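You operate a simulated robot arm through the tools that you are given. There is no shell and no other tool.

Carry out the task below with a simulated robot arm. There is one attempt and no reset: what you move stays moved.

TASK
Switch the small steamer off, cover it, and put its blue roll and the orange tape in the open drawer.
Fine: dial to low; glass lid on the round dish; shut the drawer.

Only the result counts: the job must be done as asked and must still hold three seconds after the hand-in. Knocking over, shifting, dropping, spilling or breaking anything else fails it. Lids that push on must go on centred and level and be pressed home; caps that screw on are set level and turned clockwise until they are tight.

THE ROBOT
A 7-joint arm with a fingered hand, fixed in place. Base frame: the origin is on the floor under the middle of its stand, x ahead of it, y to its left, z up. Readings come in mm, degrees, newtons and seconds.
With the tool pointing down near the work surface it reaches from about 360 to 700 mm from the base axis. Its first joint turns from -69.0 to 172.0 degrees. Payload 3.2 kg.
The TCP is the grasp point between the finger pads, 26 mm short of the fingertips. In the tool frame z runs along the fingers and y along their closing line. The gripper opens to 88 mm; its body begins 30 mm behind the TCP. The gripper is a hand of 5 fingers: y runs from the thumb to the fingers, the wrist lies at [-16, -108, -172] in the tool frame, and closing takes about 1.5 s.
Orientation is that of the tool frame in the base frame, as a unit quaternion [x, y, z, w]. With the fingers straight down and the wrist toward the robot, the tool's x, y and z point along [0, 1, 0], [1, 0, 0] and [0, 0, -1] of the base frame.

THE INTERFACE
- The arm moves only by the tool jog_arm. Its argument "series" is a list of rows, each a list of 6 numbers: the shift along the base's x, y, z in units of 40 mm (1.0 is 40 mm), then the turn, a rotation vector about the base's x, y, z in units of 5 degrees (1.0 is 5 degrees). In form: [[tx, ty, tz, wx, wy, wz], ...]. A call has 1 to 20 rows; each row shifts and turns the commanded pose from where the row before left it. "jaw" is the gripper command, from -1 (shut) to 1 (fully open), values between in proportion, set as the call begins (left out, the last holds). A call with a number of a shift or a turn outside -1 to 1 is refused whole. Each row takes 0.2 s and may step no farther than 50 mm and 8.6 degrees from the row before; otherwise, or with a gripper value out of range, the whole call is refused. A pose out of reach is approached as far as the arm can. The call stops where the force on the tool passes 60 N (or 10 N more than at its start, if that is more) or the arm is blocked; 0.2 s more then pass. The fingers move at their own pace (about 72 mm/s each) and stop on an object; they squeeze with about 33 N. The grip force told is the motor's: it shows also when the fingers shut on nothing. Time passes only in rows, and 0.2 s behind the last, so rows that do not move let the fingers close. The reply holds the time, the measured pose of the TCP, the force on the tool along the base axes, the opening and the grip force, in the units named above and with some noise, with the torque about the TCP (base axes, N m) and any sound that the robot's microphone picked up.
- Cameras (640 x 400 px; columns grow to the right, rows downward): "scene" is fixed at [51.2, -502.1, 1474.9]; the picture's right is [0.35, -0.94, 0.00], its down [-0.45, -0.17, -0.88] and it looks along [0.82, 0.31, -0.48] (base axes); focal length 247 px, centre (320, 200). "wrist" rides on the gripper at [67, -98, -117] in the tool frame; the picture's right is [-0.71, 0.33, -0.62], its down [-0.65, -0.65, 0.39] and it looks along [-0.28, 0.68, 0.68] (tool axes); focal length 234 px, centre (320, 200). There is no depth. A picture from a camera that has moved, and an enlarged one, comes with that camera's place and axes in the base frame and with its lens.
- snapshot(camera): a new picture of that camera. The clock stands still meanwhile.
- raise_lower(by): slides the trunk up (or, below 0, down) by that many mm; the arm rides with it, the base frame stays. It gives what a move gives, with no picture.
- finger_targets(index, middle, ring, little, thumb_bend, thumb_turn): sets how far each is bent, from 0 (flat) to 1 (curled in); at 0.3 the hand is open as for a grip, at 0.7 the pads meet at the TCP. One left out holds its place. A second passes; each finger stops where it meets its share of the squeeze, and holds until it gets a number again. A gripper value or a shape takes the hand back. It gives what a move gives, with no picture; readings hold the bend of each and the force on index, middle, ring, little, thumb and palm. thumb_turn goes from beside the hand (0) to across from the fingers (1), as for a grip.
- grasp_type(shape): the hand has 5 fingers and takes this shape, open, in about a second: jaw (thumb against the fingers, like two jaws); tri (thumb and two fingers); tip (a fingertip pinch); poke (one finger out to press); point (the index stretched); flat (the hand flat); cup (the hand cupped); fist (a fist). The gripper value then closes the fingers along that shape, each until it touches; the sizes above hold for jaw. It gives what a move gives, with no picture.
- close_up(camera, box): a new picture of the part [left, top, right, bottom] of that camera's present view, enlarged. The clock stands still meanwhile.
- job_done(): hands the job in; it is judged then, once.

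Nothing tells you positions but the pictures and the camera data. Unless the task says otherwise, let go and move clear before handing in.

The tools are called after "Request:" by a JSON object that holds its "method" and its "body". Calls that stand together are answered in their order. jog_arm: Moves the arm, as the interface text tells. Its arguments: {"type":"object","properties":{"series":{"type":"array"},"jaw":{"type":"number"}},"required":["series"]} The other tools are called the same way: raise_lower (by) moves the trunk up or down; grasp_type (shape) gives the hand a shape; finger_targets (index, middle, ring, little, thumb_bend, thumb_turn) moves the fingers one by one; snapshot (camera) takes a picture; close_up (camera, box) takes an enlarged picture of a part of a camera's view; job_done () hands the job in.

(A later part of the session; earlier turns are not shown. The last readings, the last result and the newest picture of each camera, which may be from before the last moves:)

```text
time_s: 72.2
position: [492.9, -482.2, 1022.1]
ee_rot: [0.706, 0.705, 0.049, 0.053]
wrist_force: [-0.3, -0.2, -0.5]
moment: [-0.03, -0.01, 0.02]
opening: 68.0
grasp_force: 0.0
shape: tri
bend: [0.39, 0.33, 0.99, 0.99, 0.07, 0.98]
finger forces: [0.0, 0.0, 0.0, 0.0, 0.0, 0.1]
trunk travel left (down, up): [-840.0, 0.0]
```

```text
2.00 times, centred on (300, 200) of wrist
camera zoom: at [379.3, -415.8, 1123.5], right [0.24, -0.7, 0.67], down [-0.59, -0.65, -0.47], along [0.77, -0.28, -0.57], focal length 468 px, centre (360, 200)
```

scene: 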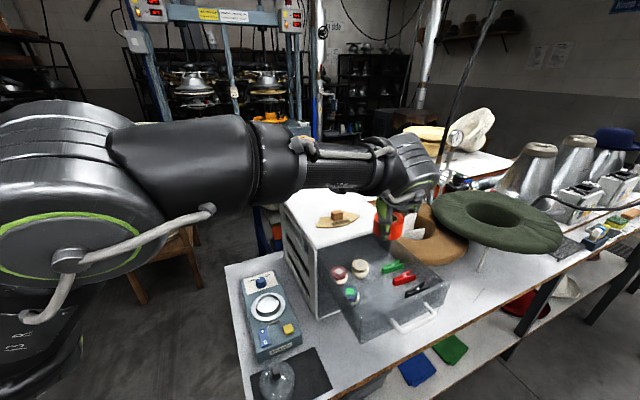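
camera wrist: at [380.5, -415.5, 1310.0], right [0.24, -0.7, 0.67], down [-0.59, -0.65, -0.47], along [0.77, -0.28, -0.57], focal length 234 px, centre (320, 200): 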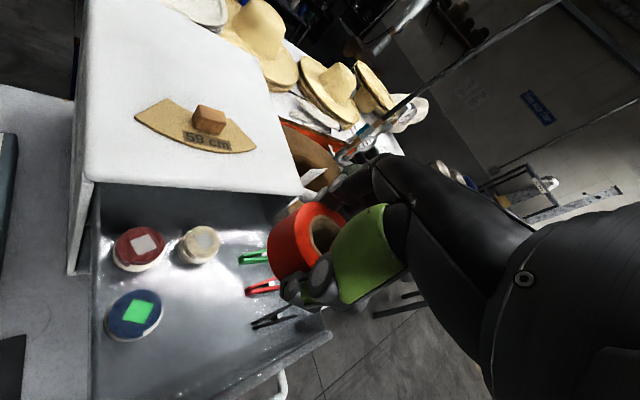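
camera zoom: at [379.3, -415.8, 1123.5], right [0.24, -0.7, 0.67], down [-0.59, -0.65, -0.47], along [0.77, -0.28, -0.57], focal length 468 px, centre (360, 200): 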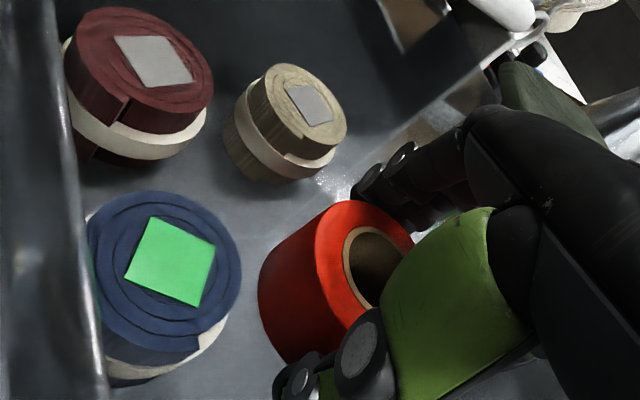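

Request:
{"method": "jog_arm", "body": {"series": [[-0.12, 0, 0.02, 0, 0, 0], [0, 0, 0.2, 0, 0, 0], [0, 0, 0.4, 0, 0, 0], [0, 0, 0.8, 0, 0, 0], [0, 0, 1, 0, 0, 0], [0, 0, 1, 0, 0, 0], [0, 0, 0.6, 0, 0, 0], [0, 0, 0, 0, 0, 0]]}}

Request:
{"method": "snapshot", "body": {"camera": "wrist"}}

Request:
{"method": "close_up", "body": {"camera": "wrist", "box": [90, 170, 330, 370]}}

Request:
{"method": "close_up", "body": {"camera": "scene", "box": [310, 230, 470, 350]}}

```text
time_s: 74.0
position: [487.5, -481.0, 1182.2]
ee_rot: [0.706, 0.704, 0.049, 0.053]
wrist_force: [0.2, -0.4, -0.1]
moment: [0.0, -0.02, 0.04]
opening: 67.6
grasp_force: 0.0
shape: tri
bend: [0.39, 0.33, 0.99, 0.99, 0.07, 0.98]
finger forces: [0.1, 0.0, 0.1, 0.0, 0.0, 0.1]
trunk travel left (down, up): [-840.0, 0.0]
```

```text
taken
camera wrist: at [374.3, -415.0, 1283.8], right [0.24, -0.7, 0.67], down [-0.59, -0.65, -0.48], along [0.77, -0.28, -0.57], focal length 234 px, centre (320, 200)
```

wrist: 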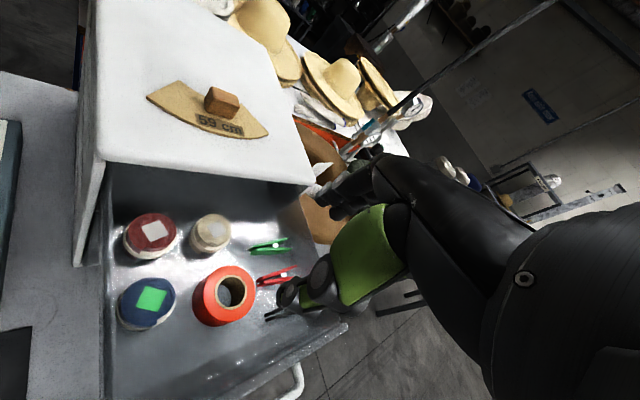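

```text
2.00 times, centred on (210, 270) of wrist
camera zoom: at [374.3, -415.0, 1283.8], right [0.24, -0.7, 0.67], down [-0.59, -0.65, -0.48], along [0.77, -0.28, -0.57], focal length 468 px, centre (540, 60)
```

zoom: 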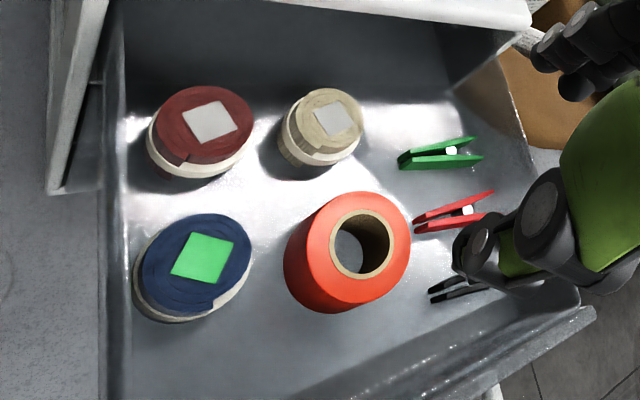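

```text
3.33 times, centred on (390, 290) of scene
camera zoom: at [51.2, -502.1, 1474.9], right [0.35, -0.94, 0.0], down [-0.45, -0.17, -0.88], along [0.82, 0.31, -0.48], focal length 822 px, centre (87, -100)
```

zoom: 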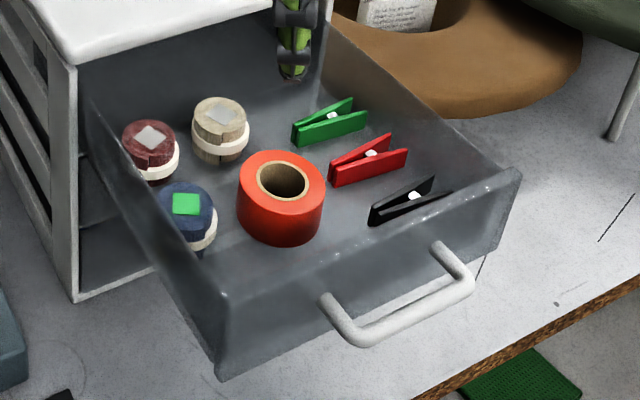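

Both items are in the drawer and nothing else moved. Next I'll shut the drawer: make a fist, straighten the hand, swing round to the front of the handle, and push slowly along (0.7, 0.7).

Request:
{"method": "jog_arm", "body": {"series": [[0, 0, 0.5, 0, 0.83, 0], [0, 0, 0, 0, 0.83, 0], [-0.25, -0.29, 0, 0, 0, -1], [-0.25, -0.29, 0, 0, 0, -1], [-0.25, -0.29, 0, 0, 0, -1], [-0.25, -0.29, 0, 0, 0, -1], [-0.25, -0.29, 0, 0, 0, -1], [-0.25, -0.29, 0, 0, 0, -1], [-0.25, -0.29, 0, 0, 0, -1], [-0.25, -0.29, 0, 0, 0, -1], [-0.25, -0.29, 0, 0, 0, -1], [-0.25, -0.29, 0, 0, 0, -1], [-0.25, -0.29, 0, 0, 0, -1], [0, 0, 0, 0, 0, 0]]}}

Request:
{"method": "grasp_type", "body": {"shape": "fist"}}

Request:
{"method": "snapshot", "body": {"camera": "wrist"}}

Request:
{"method": "snapshot", "body": {"camera": "scene"}}

```text
time_s: 77.0
position: [378.6, -609.6, 1204.0]
ee_rot: [0.954, 0.3, -0.003, 0.0]
wrist_force: [0.2, 0.2, 0.0]
moment: [-0.01, 0.03, -0.01]
opening: 68.1
grasp_force: 0.0
shape: tri
bend: [0.39, 0.33, 0.99, 0.99, 0.07, 0.98]
finger forces: [0.0, 0.0, 0.1, 0.0, 0.1, 0.0]
trunk travel left (down, up): [-840.0, 0.0]
```

```text
time_s: 77.9
position: [379.8, -610.5, 1202.3]
ee_rot: [0.954, 0.3, -0.002, 0.001]
wrist_force: [0.0, 0.0, 0.4]
moment: [-0.02, 0.01, -0.02]
opening: 0.1
grasp_force: 0.0
shape: fist
bend: [1.0, 1.0, 1.0, 1.0, 0.99, 0.84]
finger forces: [0.0, 0.0, 0.0, 0.1, 0.0, 0.0]
trunk travel left (down, up): [-840.0, 0.0]
```

```text
taken
camera wrist: at [377.9, -492.7, 1319.9], right [-0.39, -0.68, 0.63], down [-0.91, 0.16, -0.38], along [0.16, -0.72, -0.68], focal length 234 px, centre (320, 200)
```

wrist: 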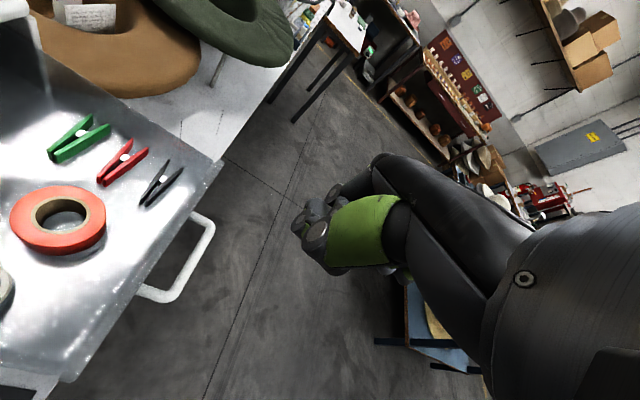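

```text
taken
```

scene: 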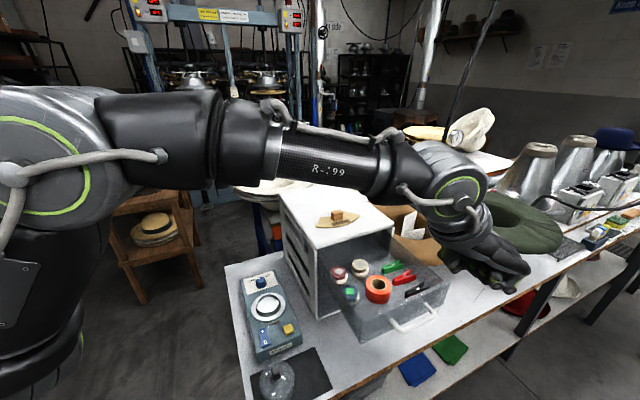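

Request:
{"method": "close_up", "body": {"camera": "wrist", "box": [110, 180, 250, 320]}}

Request:
{"method": "close_up", "body": {"camera": "scene", "box": [380, 210, 540, 350]}}

```text
2.86 times, centred on (180, 250) of wrist
camera zoom: at [377.9, -492.7, 1319.9], right [-0.39, -0.68, 0.63], down [-0.91, 0.16, -0.38], along [0.16, -0.72, -0.68], focal length 669 px, centre (720, 57)
```

zoom: 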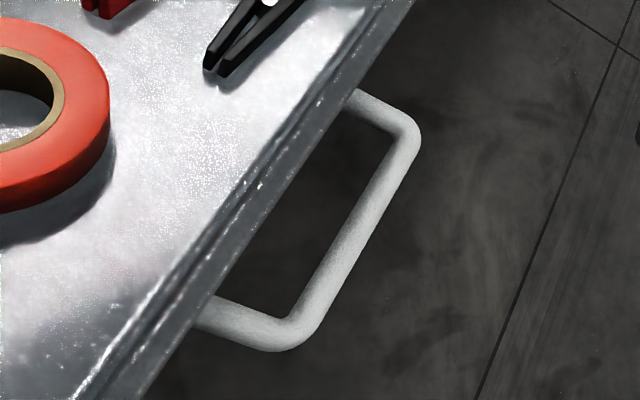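

```text
2.86 times, centred on (460, 280) of scene
camera zoom: at [51.2, -502.1, 1474.9], right [0.35, -0.94, 0.0], down [-0.45, -0.17, -0.88], along [0.82, 0.31, -0.48], focal length 704 px, centre (-80, -29)
```

zoom: 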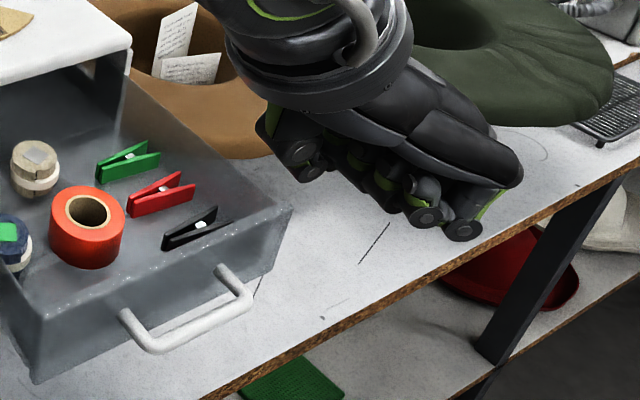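

The handle bar's centre is at (413, -571, 1028). I'll turn to yaw -45° so the index side of the fist faces the handle, descend in front of it, then check.

Request:
{"method": "jog_arm", "body": {"series": [[-0.22, 0.16, 0, 0, 0, 1], [-0.22, 0.16, 0, 0, 0, 1], [0, 0, -1, 0, 0, 0], [0, 0, -1, 0, 0, 0], [0, 0, -1, 0, 0, 0], [0, 0, -0.7, 0, 0, 0], [0, 0, 0, 0, 0, 0]]}}

Request:
{"method": "snapshot", "body": {"camera": "wrist"}}

Request:
{"method": "snapshot", "body": {"camera": "scene"}}

```text
time_s: 79.5
position: [362.8, -596.5, 1055.4]
ee_rot: [0.924, 0.383, -0.003, 0.001]
wrist_force: [-0.6, -0.1, 0.3]
moment: [-0.02, 0.03, -0.02]
opening: 0.1
grasp_force: 0.1
shape: fist
bend: [1.0, 1.0, 1.0, 1.0, 0.99, 0.84]
finger forces: [0.0, 0.0, 0.1, 0.0, 0.2, 0.0]
trunk travel left (down, up): [-840.0, 0.0]
```

```text
taken
camera wrist: at [341.1, -481.2, 1172.0], right [-0.26, -0.73, 0.63], down [-0.92, 0.0, -0.38], along [0.28, -0.68, -0.68], focal length 234 px, centre (320, 200)
```

wrist: 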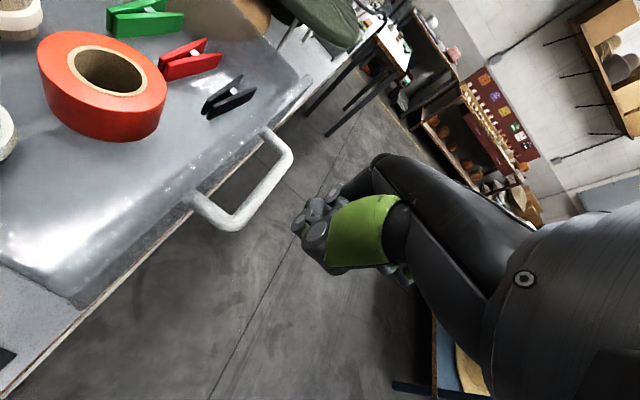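

```text
taken
```

scene: 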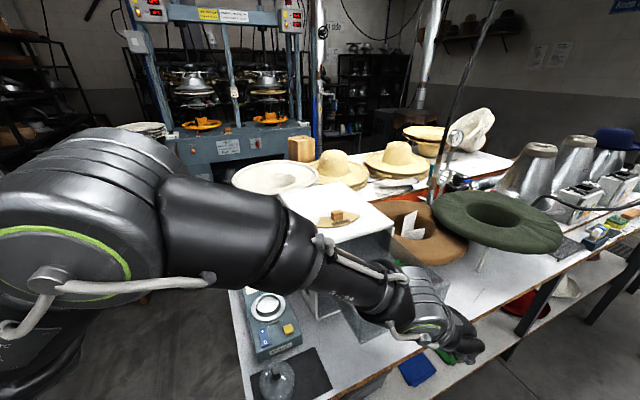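

Request:
{"method": "jog_arm", "body": {"series": [[0, 0, -0.5, 0, 0, 0], [0, 0, -0.5, 0, 0, 0], [0.3, 0.3, 0, 0, 0, 0], [0, 0, 0, 0, 0, 0]]}}

Request:
{"method": "close_up", "body": {"camera": "wrist", "box": [160, 80, 440, 300]}}

Request:
{"method": "close_up", "body": {"camera": "scene", "box": [360, 230, 520, 390]}}

```text
time_s: 80.5
position: [372.3, -583.6, 1015.0]
ee_rot: [0.924, 0.382, -0.002, 0.0]
wrist_force: [-0.5, -0.9, -0.7]
moment: [0.02, -0.01, -0.03]
opening: 0.0
grasp_force: 0.0
shape: fist
bend: [1.0, 1.0, 1.0, 1.0, 0.99, 0.84]
finger forces: [0.0, 0.0, 0.1, 0.0, 0.1, 0.0]
trunk travel left (down, up): [-840.0, 0.0]
```

```text
1.82 times, centred on (300, 190) of wrist
camera zoom: at [350.9, -468.8, 1132.2], right [-0.26, -0.73, 0.63], down [-0.92, 0.0, -0.38], along [0.28, -0.68, -0.68], focal length 426 px, centre (356, 218)
```

zoom: 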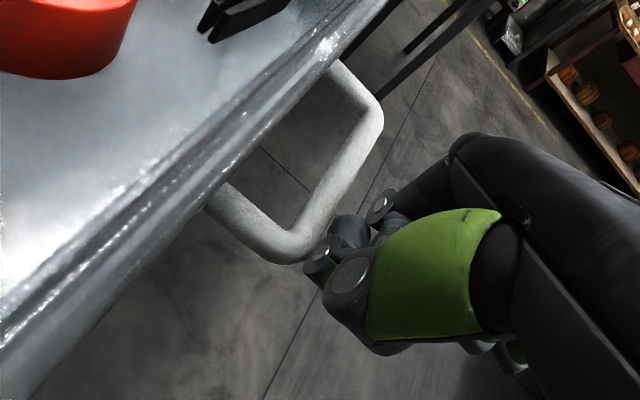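

```text
2.50 times, centred on (440, 310) of scene
camera zoom: at [51.2, -502.1, 1474.9], right [0.35, -0.94, 0.0], down [-0.45, -0.17, -0.88], along [0.82, 0.31, -0.48], focal length 616 px, centre (20, -75)
```

zoom: 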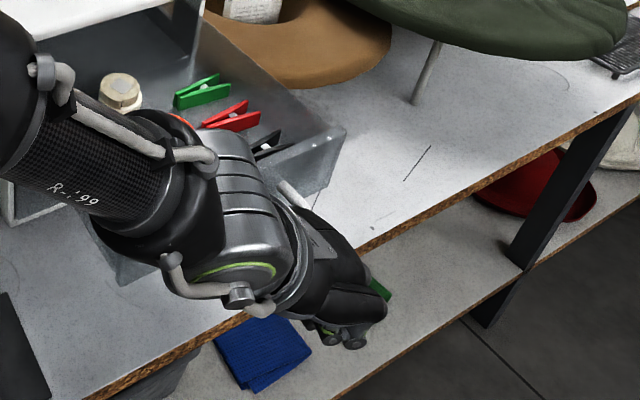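

Request:
{"method": "jog_arm", "body": {"series": [[0.1, 0.1, 0, 0, 0, 0], [0.1, 0.1, 0, 0, 0, 0], [0.1, 0.1, 0, 0, 0, 0], [0.1, 0.1, 0, 0, 0, 0], [0, 0, 0, 0, 0, 0]]}}

Request:
{"method": "close_up", "body": {"camera": "wrist", "box": [160, 80, 440, 300]}}

```text
time_s: 81.7
position: [389.1, -569.2, 1015.8]
ee_rot: [0.924, 0.382, -0.003, 0.001]
wrist_force: [0.4, 0.7, 0.3]
moment: [0.01, -0.01, 0.02]
opening: 0.0
grasp_force: 0.1
shape: fist
bend: [1.0, 1.0, 1.0, 1.0, 0.99, 0.84]
finger forces: [0.0, 0.0, 0.1, 0.0, 0.3, 0.0]
trunk travel left (down, up): [-840.0, 0.0]
```

```text
1.82 times, centred on (300, 190) of wrist
camera zoom: at [367.6, -453.2, 1132.1], right [-0.26, -0.73, 0.63], down [-0.92, 0.0, -0.38], along [0.28, -0.68, -0.68], focal length 426 px, centre (356, 218)
```

zoom: 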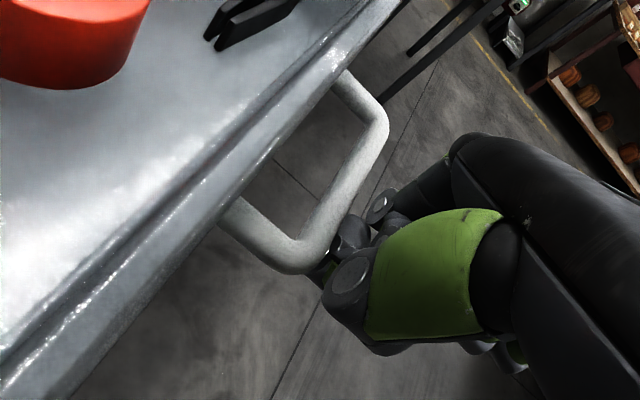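

The handle has already moved in about 20 mm with very little force, so the drawer slides freely. I'll keep pushing slowly.

Request:
{"method": "jog_arm", "body": {"series": [[0.1, 0.1, 0, 0, 0, 0], [0.1, 0.1, 0, 0, 0, 0], [0.1, 0.1, 0, 0, 0, 0], [0.1, 0.1, 0, 0, 0, 0], [0.1, 0.1, 0, 0, 0, 0], [0.1, 0.1, 0, 0, 0, 0], [0.1, 0.1, 0, 0, 0, 0], [0.1, 0.1, 0, 0, 0, 0], [0.1, 0.1, 0, 0, 0, 0], [0.1, 0.1, 0, 0, 0, 0]]}}

Request:
{"method": "snapshot", "body": {"camera": "wrist"}}

Request:
{"method": "snapshot", "body": {"camera": "scene"}}

```text
time_s: 83.9
position: [429.7, -528.5, 1015.2]
ee_rot: [0.924, 0.382, -0.003, 0.002]
wrist_force: [-0.3, 0.1, -0.1]
moment: [-0.01, 0.0, 0.01]
opening: 0.0
grasp_force: 0.0
shape: fist
bend: [1.0, 1.0, 1.0, 1.0, 0.99, 0.84]
finger forces: [0.0, 0.0, 0.0, 0.0, 0.5, 0.0]
trunk travel left (down, up): [-840.0, 0.0]
```

```text
taken
camera wrist: at [408.3, -412.2, 1131.8], right [-0.26, -0.73, 0.63], down [-0.92, 0.0, -0.38], along [0.28, -0.68, -0.68], focal length 234 px, centre (320, 200)
```

wrist: 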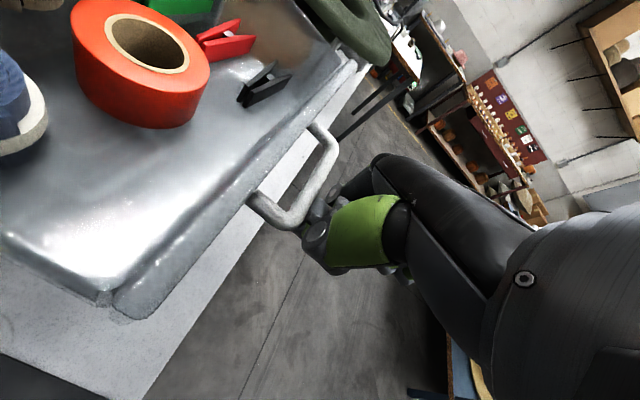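

```text
taken
```

scene: 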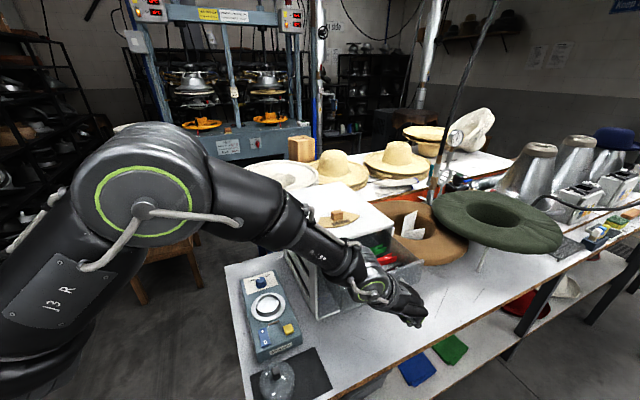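

Request:
{"method": "jog_arm", "body": {"series": [[0.1, 0.1, 0, 0, 0, 0], [0.1, 0.1, 0, 0, 0, 0], [0.1, 0.1, 0, 0, 0, 0], [0.1, 0.1, 0, 0, 0, 0], [0.1, 0.1, 0, 0, 0, 0], [0.1, 0.1, 0, 0, 0, 0], [0.1, 0.1, 0, 0, 0, 0], [0.1, 0.1, 0, 0, 0, 0], [0.1, 0.1, 0, 0, 0, 0], [0.1, 0.1, 0, 0, 0, 0]]}}

Request:
{"method": "snapshot", "body": {"camera": "wrist"}}

Request:
{"method": "close_up", "body": {"camera": "scene", "box": [270, 180, 450, 340]}}

```text
time_s: 86.1
position: [469.3, -489.6, 1015.8]
ee_rot: [0.924, 0.382, -0.003, 0.0]
wrist_force: [0.0, -0.3, -0.3]
moment: [0.01, 0.04, 0.02]
opening: 0.0
grasp_force: 0.1
shape: fist
bend: [1.0, 1.0, 1.0, 1.0, 0.99, 0.84]
finger forces: [0.0, 0.0, 0.0, 0.0, 0.5, 0.0]
trunk travel left (down, up): [-840.0, 0.0]
```

```text
taken
camera wrist: at [447.6, -373.1, 1131.9], right [-0.26, -0.73, 0.63], down [-0.92, 0.0, -0.38], along [0.28, -0.68, -0.68], focal length 234 px, centre (320, 200)
```

wrist: 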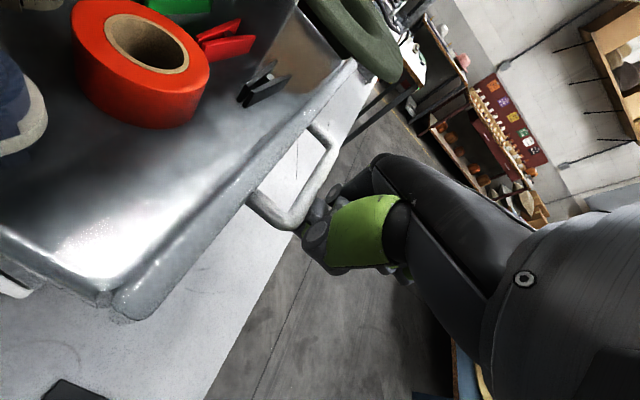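

```text
2.50 times, centred on (360, 260) of scene
camera zoom: at [51.2, -502.1, 1474.9], right [0.35, -0.94, 0.0], down [-0.45, -0.17, -0.88], along [0.82, 0.31, -0.48], focal length 616 px, centre (220, 50)
```

zoom: 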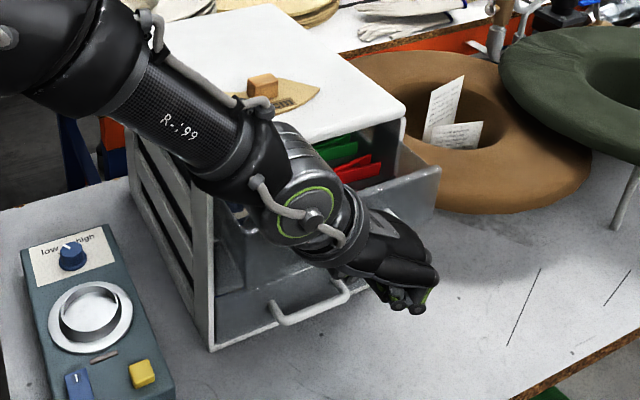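

Request:
{"method": "jog_arm", "body": {"series": [[0.1, 0.1, 0, 0, 0, 0], [0.1, 0.1, 0, 0, 0, 0], [0.1, 0.1, 0, 0, 0, 0], [0.1, 0.1, 0, 0, 0, 0], [0.1, 0.1, 0, 0, 0, 0], [0.1, 0.1, 0, 0, 0, 0], [0.1, 0.1, 0, 0, 0, 0]]}}

Request:
{"method": "snapshot", "body": {"camera": "wrist"}}

Request:
{"method": "close_up", "body": {"camera": "scene", "box": [270, 180, 450, 340]}}

```text
time_s: 87.7
position: [497.5, -461.2, 1015.2]
ee_rot: [0.924, 0.383, -0.003, 0.002]
wrist_force: [-0.3, 0.6, -0.8]
moment: [-0.02, 0.01, -0.02]
opening: 0.0
grasp_force: 0.0
shape: fist
bend: [1.0, 1.0, 1.0, 1.0, 0.99, 0.84]
finger forces: [0.0, 0.0, 0.1, 0.1, 0.5, 0.1]
trunk travel left (down, up): [-840.0, 0.0]
```

```text
taken
camera wrist: at [475.7, -344.9, 1131.4], right [-0.26, -0.73, 0.63], down [-0.92, 0.0, -0.38], along [0.28, -0.68, -0.68], focal length 234 px, centre (320, 200)
```

wrist: 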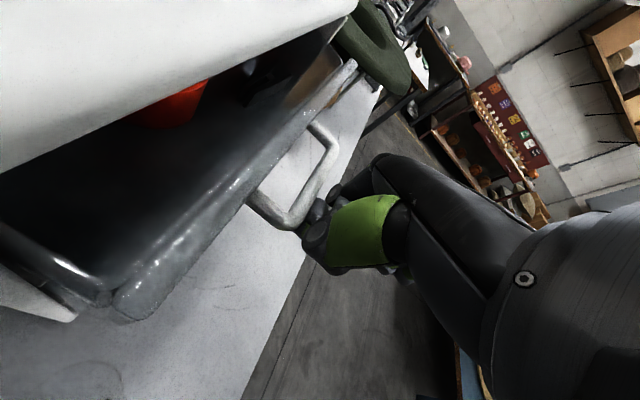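

```text
2.50 times, centred on (360, 260) of scene
camera zoom: at [51.2, -502.1, 1474.9], right [0.35, -0.94, 0.0], down [-0.45, -0.17, -0.88], along [0.82, 0.31, -0.48], focal length 616 px, centre (220, 50)
```

zoom: 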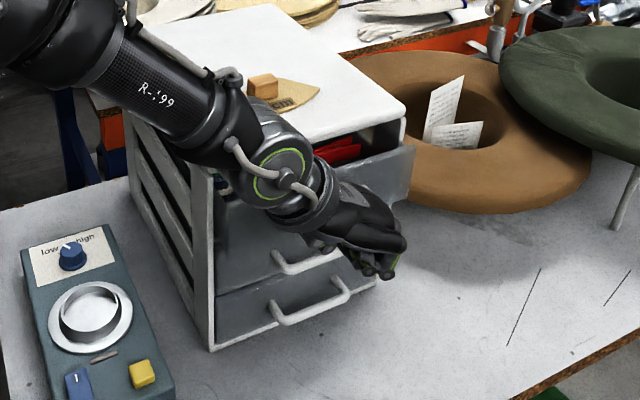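

Request:
{"method": "jog_arm", "body": {"series": [[0.07, 0.07, 0, 0, 0, 0], [0.07, 0.07, 0, 0, 0, 0], [0.07, 0.07, 0, 0, 0, 0], [0.07, 0.07, 0, 0, 0, 0]]}}

Request:
{"method": "close_up", "body": {"camera": "wrist", "box": [0, 0, 400, 330]}}

Request:
{"method": "close_up", "body": {"camera": "scene", "box": [310, 190, 430, 310]}}

```text
time_s: 88.7
position: [509.0, -449.9, 1015.6]
ee_rot: [0.924, 0.382, -0.002, 0.0]
wrist_force: [-0.4, 0.5, 0.0]
moment: [0.02, 0.03, 0.05]
opening: 0.0
grasp_force: 0.1
shape: fist
bend: [1.0, 1.0, 1.0, 1.0, 0.99, 0.84]
finger forces: [0.0, 0.0, 0.0, 0.1, 0.4, 0.0]
trunk travel left (down, up): [-840.0, 0.0]
```

```text
1.21 times, centred on (200, 165) of wrist
camera zoom: at [487.2, -333.9, 1131.3], right [-0.26, -0.73, 0.63], down [-0.92, 0.0, -0.38], along [0.28, -0.68, -0.68], focal length 284 px, centre (466, 242)
```

zoom: 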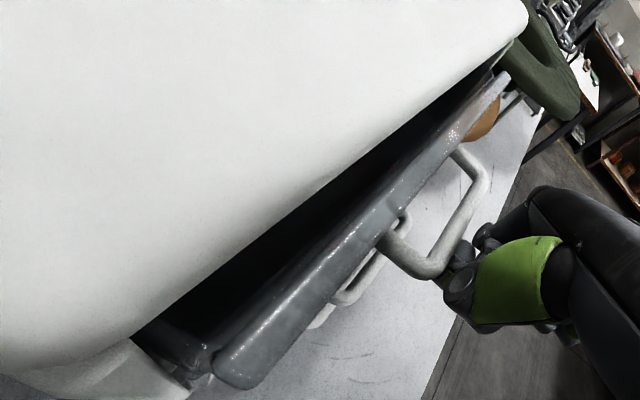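

```text
3.33 times, centred on (370, 250) of scene
camera zoom: at [51.2, -502.1, 1474.9], right [0.35, -0.94, 0.0], down [-0.45, -0.17, -0.88], along [0.82, 0.31, -0.48], focal length 822 px, centre (153, 33)
```

zoom: 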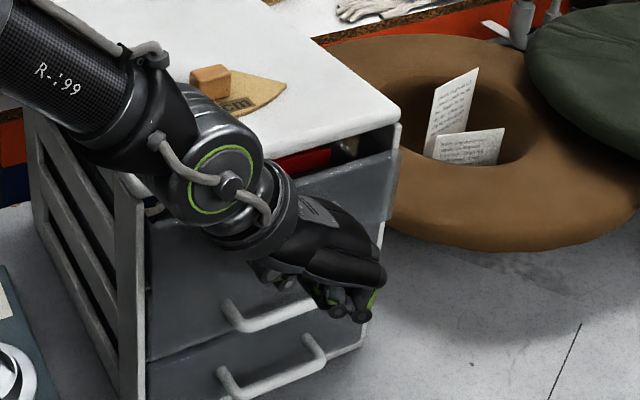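

Request:
{"method": "jog_arm", "body": {"series": [[0.07, 0.07, 0, 0, 0, 0], [0.07, 0.07, 0, 0, 0, 0], [0.07, 0.07, 0, 0, 0, 0]]}}

Request:
{"method": "jog_arm", "body": {"series": [[0.05, 0.05, 0, 0, 0, 0], [0.05, 0.05, 0, 0, 0, 0]]}}

Request:
{"method": "close_up", "body": {"camera": "wrist", "box": [0, 0, 400, 330]}}

Request:
{"method": "close_up", "body": {"camera": "scene", "box": [310, 190, 430, 310]}}

```text
time_s: 89.5
position: [517.8, -442.8, 1014.8]
ee_rot: [0.924, 0.383, -0.002, 0.0]
wrist_force: [-1.3, -0.6, -0.3]
moment: [0.01, -0.02, 0.02]
opening: 0.0
grasp_force: 0.1
shape: fist
bend: [1.0, 1.0, 1.0, 1.0, 0.99, 0.84]
finger forces: [0.0, 0.0, 0.1, 0.0, 0.5, 0.0]
trunk travel left (down, up): [-840.0, 0.0]
```

```text
time_s: 90.1
position: [519.0, -437.7, 1014.9]
ee_rot: [0.924, 0.381, -0.003, 0.0]
wrist_force: [-4.0, -2.6, 0.0]
moment: [0.06, -0.06, 0.04]
opening: 0.4
grasp_force: 0.1
shape: fist
bend: [1.0, 1.0, 1.0, 1.0, 0.99, 0.85]
finger forces: [0.0, 0.1, 0.0, 0.0, 4.4, 0.1]
trunk travel left (down, up): [-840.0, 0.0]
```

```text
1.21 times, centred on (200, 165) of wrist
camera zoom: at [497.9, -323.2, 1131.5], right [-0.26, -0.73, 0.63], down [-0.92, 0.0, -0.38], along [0.28, -0.68, -0.68], focal length 284 px, centre (466, 242)
```

zoom: 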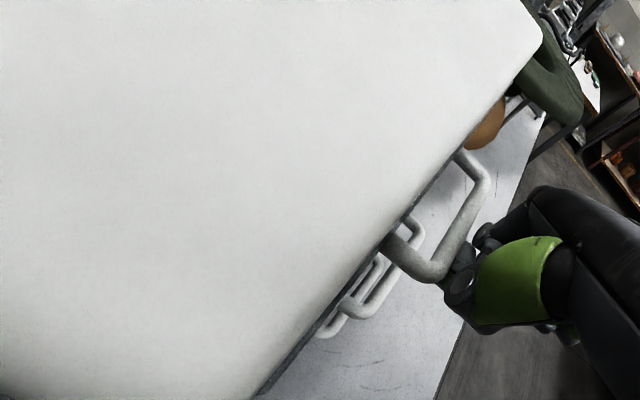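

```text
3.33 times, centred on (370, 250) of scene
camera zoom: at [51.2, -502.1, 1474.9], right [0.35, -0.94, 0.0], down [-0.45, -0.17, -0.88], along [0.82, 0.31, -0.48], focal length 822 px, centre (153, 33)
```

zoom: 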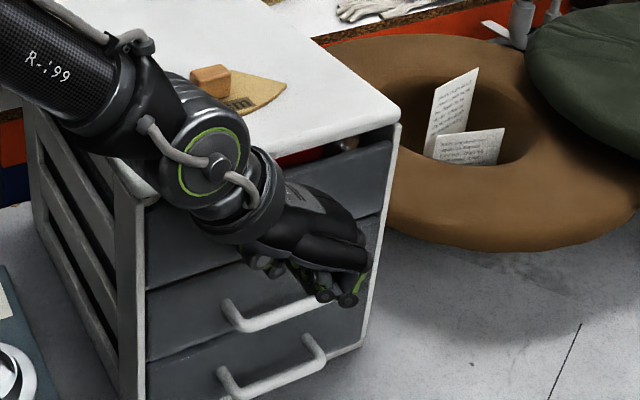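

Request:
{"method": "jog_arm", "body": {"series": [[0.04, 0.04, 0, 0, 0, 0], [0.04, 0.04, 0, 0, 0, 0], [0, 0, 0, 0, 0, 0]]}}

Request:
{"method": "close_up", "body": {"camera": "wrist", "box": [180, 60, 400, 280]}}

Request:
{"method": "close_up", "body": {"camera": "scene", "box": [320, 205, 400, 285]}}

```text
time_s: 90.9
position: [520.6, -436.7, 1014.2]
ee_rot: [0.924, 0.382, -0.002, 0.0]
wrist_force: [-7.3, -8.8, 0.8]
moment: [0.07, -0.07, 0.16]
opening: 0.0
grasp_force: 0.0
shape: fist
bend: [1.0, 1.0, 1.0, 1.0, 0.99, 0.87]
finger forces: [0.0, 0.0, 0.0, 0.0, 12.2, 0.1]
trunk travel left (down, up): [-840.0, 0.0]
```

```text
1.82 times, centred on (290, 170) of wrist
camera zoom: at [499.6, -321.4, 1131.8], right [-0.27, -0.73, 0.63], down [-0.92, 0.0, -0.39], along [0.28, -0.68, -0.68], focal length 426 px, centre (374, 254)
```

zoom: 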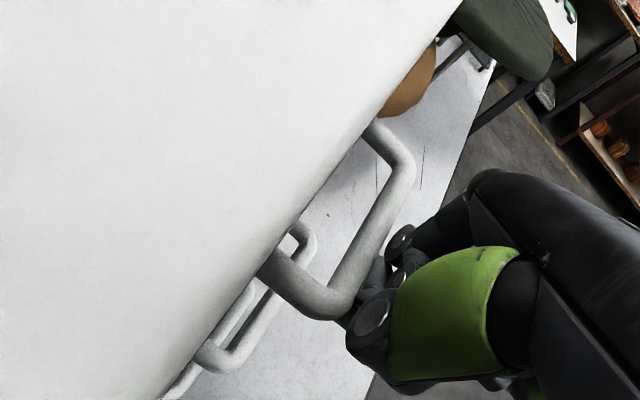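

```text
5.00 times, centred on (360, 245) of scene
camera zoom: at [51.2, -502.1, 1474.9], right [0.35, -0.94, 0.0], down [-0.45, -0.17, -0.88], along [0.82, 0.31, -0.48], focal length 1233 px, centre (120, -25)
```

zoom: 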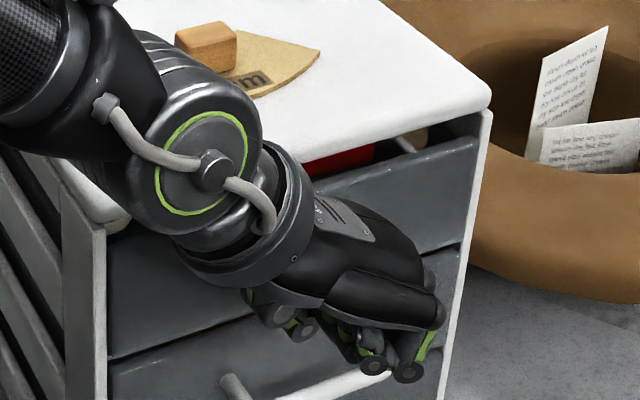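

The force climbs to about 11 N with no further movement, so the drawer is against its stop. I'll back away, rise, and inspect.

Request:
{"method": "jog_arm", "body": {"series": [[-0.3, -0.3, 0, 0, 0, 0], [-0.6, -0.6, 0, 0, 0, 0], [-0.6, -0.6, 0, 0, 0, 0], [-0.4, -0.4, 0.6, 0, 0, 0], [0, 0, 1, 0, 0, 0], [0, 0, 1, 0, 0, 0], [0, 0, 1, 0, 0, 0], [0, 0, 0, 0, 0, 0]]}}

Request:
{"method": "snapshot", "body": {"camera": "scene"}}

Request:
{"method": "snapshot", "body": {"camera": "wrist"}}

```text
time_s: 92.7
position: [447.2, -511.0, 1160.7]
ee_rot: [0.924, 0.382, -0.002, 0.0]
wrist_force: [-0.3, 0.6, -0.4]
moment: [0.03, 0.0, -0.02]
opening: 0.0
grasp_force: 0.1
shape: fist
bend: [1.0, 1.0, 1.0, 1.0, 0.99, 0.84]
finger forces: [0.0, 0.0, 0.0, 0.1, 0.1, 0.0]
trunk travel left (down, up): [-840.0, 0.0]
```

```text
taken
```

scene: 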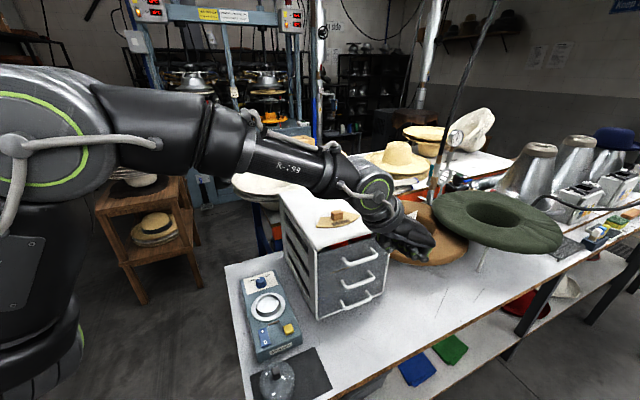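

```text
taken
camera wrist: at [425.7, -395.6, 1277.6], right [-0.26, -0.73, 0.63], down [-0.92, 0.0, -0.38], along [0.28, -0.68, -0.68], focal length 234 px, centre (320, 200)
```

wrist: 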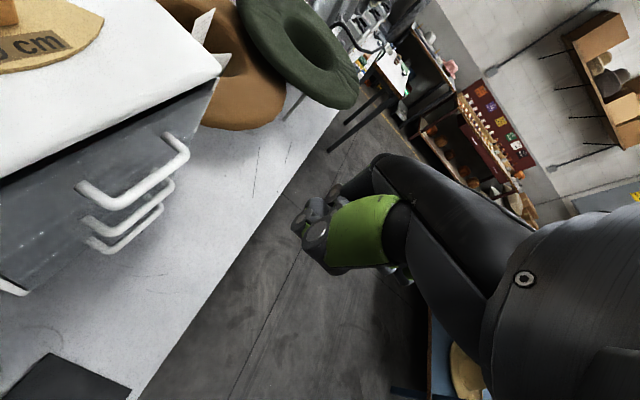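

Request:
{"method": "close_up", "body": {"camera": "scene", "box": [290, 200, 420, 330]}}

Request:
{"method": "close_up", "body": {"camera": "wrist", "box": [0, 60, 240, 310]}}

```text
3.08 times, centred on (355, 265) of scene
camera zoom: at [51.2, -502.1, 1474.9], right [0.35, -0.94, 0.0], down [-0.45, -0.17, -0.88], along [0.82, 0.31, -0.48], focal length 759 px, centre (212, 0)
```

zoom: 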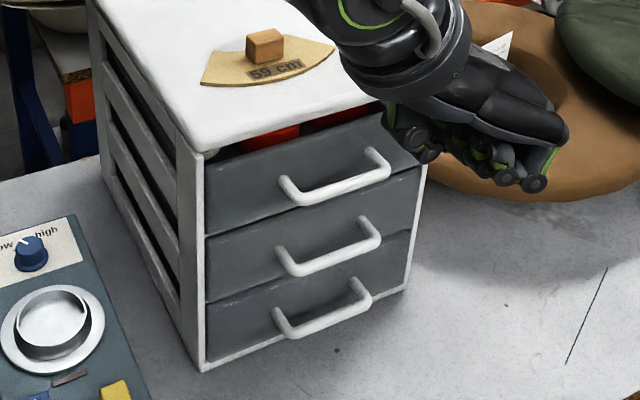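

```text
1.60 times, centred on (120, 185) of wrist
camera zoom: at [425.7, -395.6, 1277.6], right [-0.26, -0.73, 0.63], down [-0.92, 0.0, -0.38], along [0.28, -0.68, -0.68], focal length 375 px, centre (640, 224)
```

zoom: 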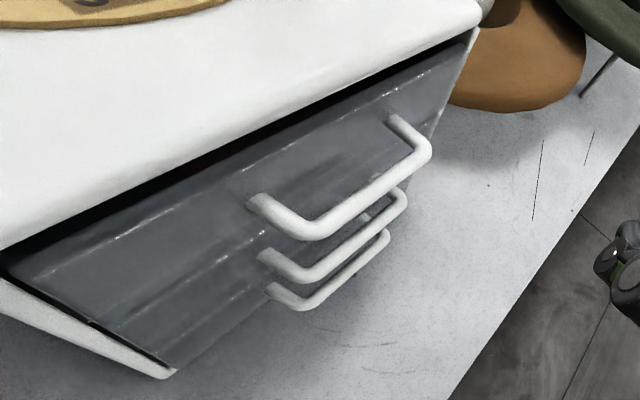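

The drawer is closed flush with the ones below, with the contents undisturbed. Last is the lid: I'll swing back toward it and lower the trunk again for working near the table.

Request:
{"method": "jog_arm", "body": {"series": [[0, 0, 0.6, 0, 0, 0], [-0.1, 0.3, 0.6, 0, 0, 0], [-0.35, 0.74, 0.4, 0, 0, 0], [-0.35, 0.74, 0.3, 0, 0, 0], [-0.35, 0.74, 0.3, 0, 0, 0], [-0.35, 0.74, 0, 0, 0, 0], [-0.35, 0.74, 0, 0, 0, 0], [0, 0, 0, 0, 0, 0]]}}

Request:
{"method": "grasp_type", "body": {"shape": "tri"}}

Request:
{"method": "raise_lower", "body": {"by": -200}}

Request:
{"method": "snapshot", "body": {"camera": "wrist"}}

Request:
{"method": "snapshot", "body": {"camera": "scene"}}

```text
time_s: 94.5
position: [394.9, -385.5, 1242.0]
ee_rot: [0.924, 0.383, -0.003, 0.0]
wrist_force: [0.0, 0.7, -0.1]
moment: [-0.05, -0.04, 0.01]
opening: 0.0
grasp_force: 0.1
shape: fist
bend: [1.0, 1.0, 1.0, 1.0, 0.99, 0.84]
finger forces: [0.0, 0.0, 0.0, 0.0, 0.0, 0.0]
out of reach, approached as far as the arm can: row 6, 7
trunk travel left (down, up): [-840.0, 0.0]
```

```text
time_s: 95.4
position: [395.2, -386.3, 1242.4]
ee_rot: [0.924, 0.383, -0.003, 0.0]
wrist_force: [0.6, 0.4, 0.2]
moment: [-0.02, 0.02, -0.05]
opening: 87.8
grasp_force: 0.1
shape: tri
bend: [0.3, 0.3, 0.99, 0.99, 0.3, 0.97]
finger forces: [0.0, 0.0, 0.0, 0.1, 0.0, 0.1]
trunk travel left (down, up): [-840.0, 0.0]
```

```text
time_s: 97.6
position: [395.3, -385.7, 1042.2]
ee_rot: [0.924, 0.383, -0.003, 0.0]
wrist_force: [-0.1, 1.0, 0.4]
moment: [0.01, 0.01, 0.03]
opening: 87.9
grasp_force: 0.0
shape: tri
bend: [0.3, 0.3, 0.99, 0.99, 0.3, 0.97]
finger forces: [0.0, 0.0, 0.0, 0.0, 0.1, 0.0]
trunk travel left (down, up): [-640.0, 200.0]
```

```text
taken
camera wrist: at [373.4, -270.6, 1159.2], right [-0.26, -0.73, 0.63], down [-0.92, 0.0, -0.38], along [0.28, -0.68, -0.68], focal length 234 px, centre (320, 200)
```

wrist: 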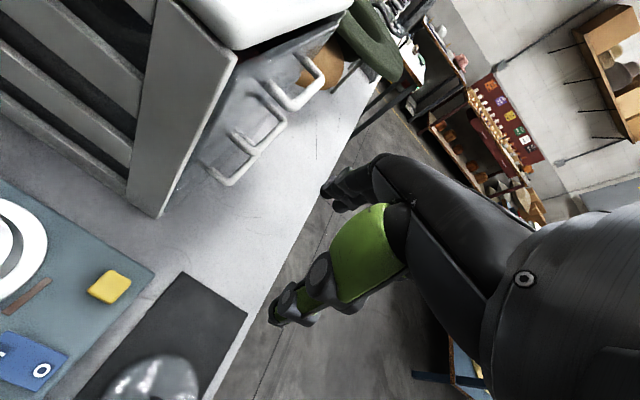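

```text
taken
```

scene: 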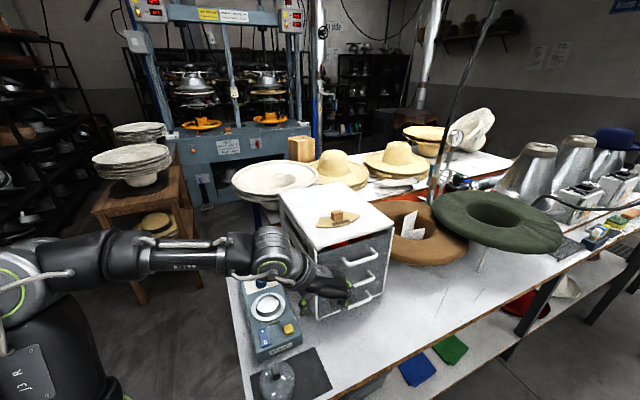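

Request:
{"method": "jog_arm", "body": {"series": [[-0.04, 0.24, 0, 0, 0, 1], [-0.04, 0.24, 0, 0, 0, 1], [-0.04, 0.24, 0, 0, 0, 1], [-0.04, 0.24, 0, 0, 0, 1], [-0.04, 0.24, 0, 0, 0, 1], [-0.04, 0.24, 0, 0, 0, 1], [-0.04, 0.24, 0, 0, 0, 1], [-0.04, 0.24, 0, 0, 0, 1], [-0.04, 0.24, 0, 0, 0, 1], [0, 0, 0, 0, 0, 0]]}}

Request:
{"method": "raise_lower", "body": {"by": -60}}

Request:
{"method": "snapshot", "body": {"camera": "wrist"}}

Request:
{"method": "close_up", "body": {"camera": "scene", "box": [230, 240, 390, 400]}}

```text
time_s: 99.8
position: [395.3, -320.2, 1039.3]
ee_rot: [0.707, 0.707, -0.002, 0.001]
wrist_force: [0.1, -0.1, 0.6]
moment: [0.02, -0.04, -0.01]
opening: 87.9
grasp_force: 0.1
shape: tri
bend: [0.3, 0.3, 0.99, 0.99, 0.3, 0.97]
finger forces: [0.0, 0.0, 0.0, 0.0, 0.1, 0.0]
out of reach, approached as far as the arm can: row 1, 2, 3, 4, 5, 8
trunk travel left (down, up): [-640.0, 200.0]
```

```text
time_s: 100.8
position: [393.2, -320.2, 980.0]
ee_rot: [0.707, 0.707, -0.002, 0.001]
wrist_force: [0.6, -0.1, -0.1]
moment: [0.02, 0.03, -0.01]
opening: 87.9
grasp_force: 0.1
shape: tri
bend: [0.3, 0.3, 0.99, 0.99, 0.3, 0.97]
finger forces: [0.2, 0.0, 0.0, 0.0, 0.0, 0.0]
trunk travel left (down, up): [-580.0, 260.0]
```

```text
taken
camera wrist: at [295.9, -253.3, 1096.7], right [0.33, -0.71, 0.63], down [-0.65, -0.65, -0.38], along [0.68, -0.28, -0.68], focal length 234 px, centre (320, 200)
```

wrist: 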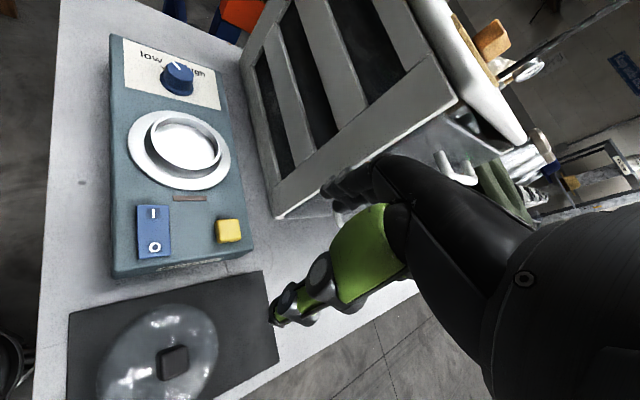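

```text
2.50 times, centred on (310, 320) of scene
camera zoom: at [51.2, -502.1, 1474.9], right [0.35, -0.94, 0.0], down [-0.45, -0.17, -0.88], along [0.82, 0.31, -0.48], focal length 616 px, centre (345, -100)
```

zoom: 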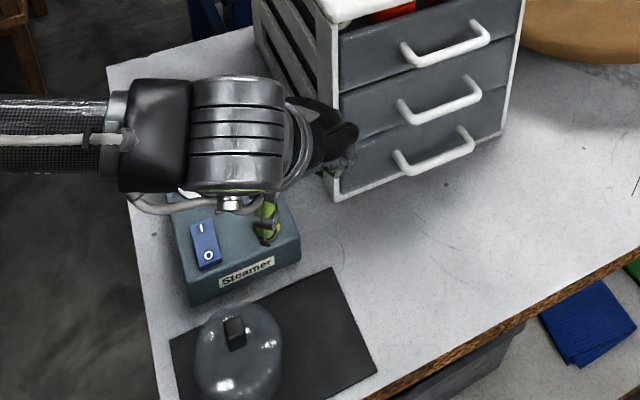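

Request:
{"method": "close_up", "body": {"camera": "wrist", "box": [60, 280, 280, 400]}}

Request:
{"method": "close_up", "body": {"camera": "wrist", "box": [110, 90, 250, 210]}}

Request:
{"method": "close_up", "body": {"camera": "scene", "box": [265, 350, 315, 400]}}

```text
2.91 times, centred on (170, 340) of wrist
camera zoom: at [295.9, -253.3, 1096.7], right [0.33, -0.71, 0.63], down [-0.65, -0.65, -0.38], along [0.68, -0.28, -0.68], focal length 681 px, centre (756, -207)
```

zoom: 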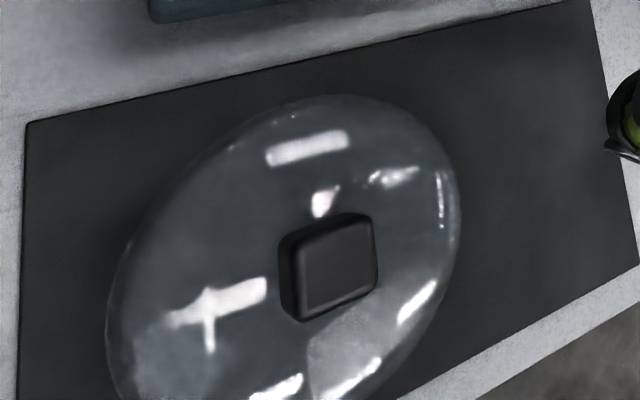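

```text
3.33 times, centred on (180, 150) of wrist
camera zoom: at [295.9, -253.3, 1096.7], right [0.33, -0.71, 0.63], down [-0.65, -0.65, -0.38], along [0.68, -0.28, -0.68], focal length 781 px, centre (787, 367)
```

zoom: 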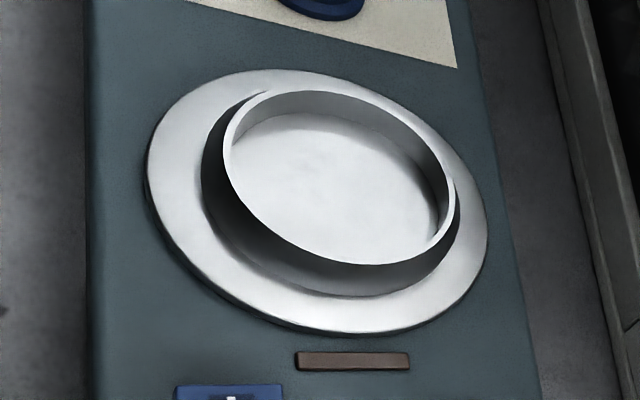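

```text
8.00 times, centred on (290, 375) of scene
camera zoom: at [51.2, -502.1, 1474.9], right [0.35, -0.94, 0.0], down [-0.45, -0.17, -0.88], along [0.82, 0.31, -0.48], focal length 1972 px, centre (560, -1200)
```

zoom: 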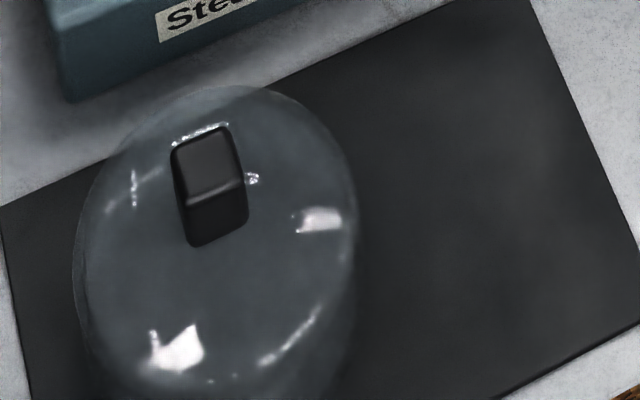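

Request:
{"method": "close_up", "body": {"camera": "wrist", "box": [85, 295, 225, 400]}}

Request:
{"method": "close_up", "body": {"camera": "scene", "box": [245, 340, 325, 400]}}

```text
3.81 times, centred on (155, 348) of wrist
camera zoom: at [295.9, -253.3, 1096.7], right [0.33, -0.71, 0.63], down [-0.65, -0.65, -0.38], along [0.68, -0.28, -0.68], focal length 892 px, centre (949, -362)
```

zoom: 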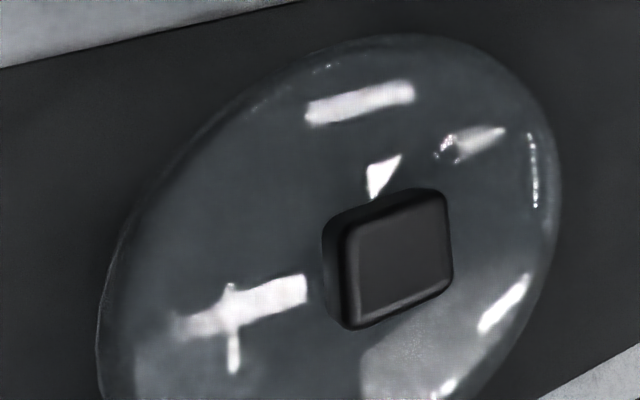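

```text
6.67 times, centred on (285, 370) of scene
camera zoom: at [51.2, -502.1, 1474.9], right [0.35, -0.94, 0.0], down [-0.45, -0.17, -0.88], along [0.82, 0.31, -0.48], focal length 1644 px, centre (553, -933)
```

zoom: 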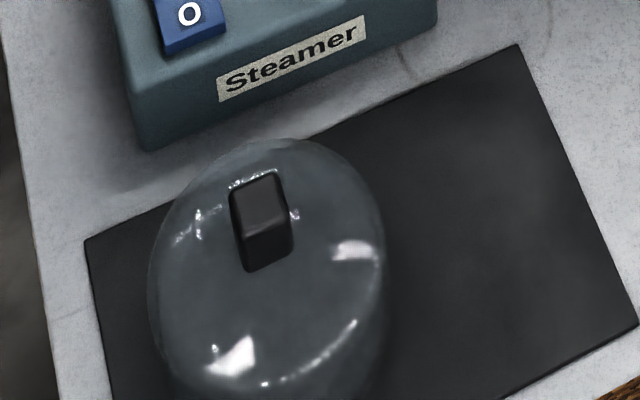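

The lid knob looks like a block about 16 mm square, aligned at 45°, centred near (300.5, -304) with its top near z 865. I'll approach with yaw +45° so the fingers meet flat faces.

Request:
{"method": "jog_arm", "body": {"series": [[-0.26, 0.04, 0, 0, 0, 1], [-0.26, 0.04, 0, 0, 0, 1], [-0.26, 0.04, 0, 0, 0, 1], [-0.26, 0.04, 0, 0, 0, 1], [-0.26, 0.04, 0, 0, 0, 1], [-0.26, 0.04, 0, 0, 0, 1], [-0.26, 0.04, 0, 0, 0, 1], [-0.26, 0.04, 0, 0, 0, 1], [-0.26, 0.04, 0, 0, 0, 1], [0, 0, 0, 0, 0, 0]], "jaw": 0.2}}

Request:
{"method": "snapshot", "body": {"camera": "wrist"}}

Request:
{"method": "snapshot", "body": {"camera": "scene"}}

```text
time_s: 103.0
position: [299.0, -305.3, 980.5]
ee_rot: [0.381, 0.925, -0.002, 0.002]
wrist_force: [-0.7, -0.5, 0.4]
moment: [0.0, 0.02, 0.01]
opening: 53.4
grasp_force: 0.0
shape: tri
bend: [0.45, 0.38, 0.99, 0.99, 0.09, 0.99]
finger forces: [0.0, 0.0, 0.0, 0.1, 0.0, 0.0]
trunk travel left (down, up): [-580.0, 260.0]
```

```text
taken
camera wrist: at [183.0, -327.7, 1096.6], right [0.73, -0.26, 0.63], down [0.0, -0.92, -0.38], along [0.68, 0.28, -0.68], focal length 234 px, centre (320, 200)
```

wrist: 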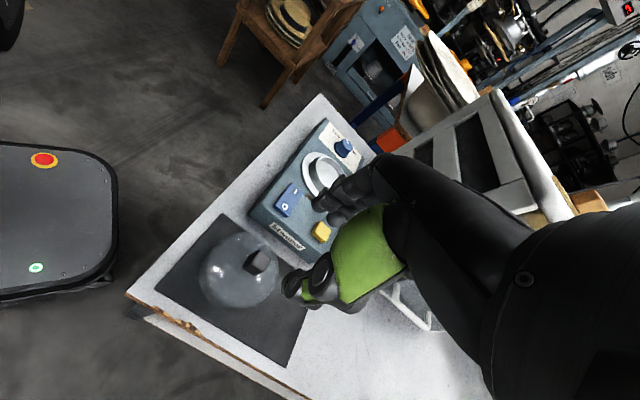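

```text
taken
```

scene: 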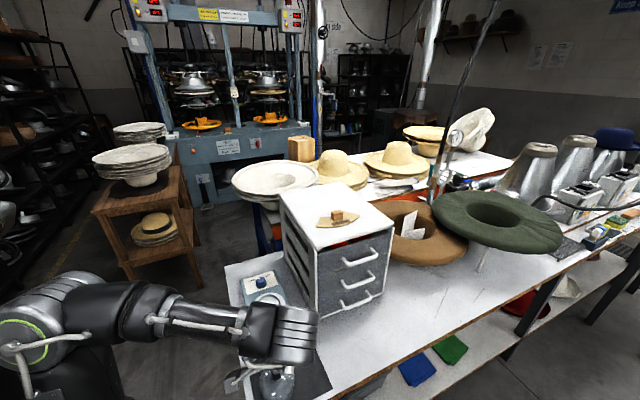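

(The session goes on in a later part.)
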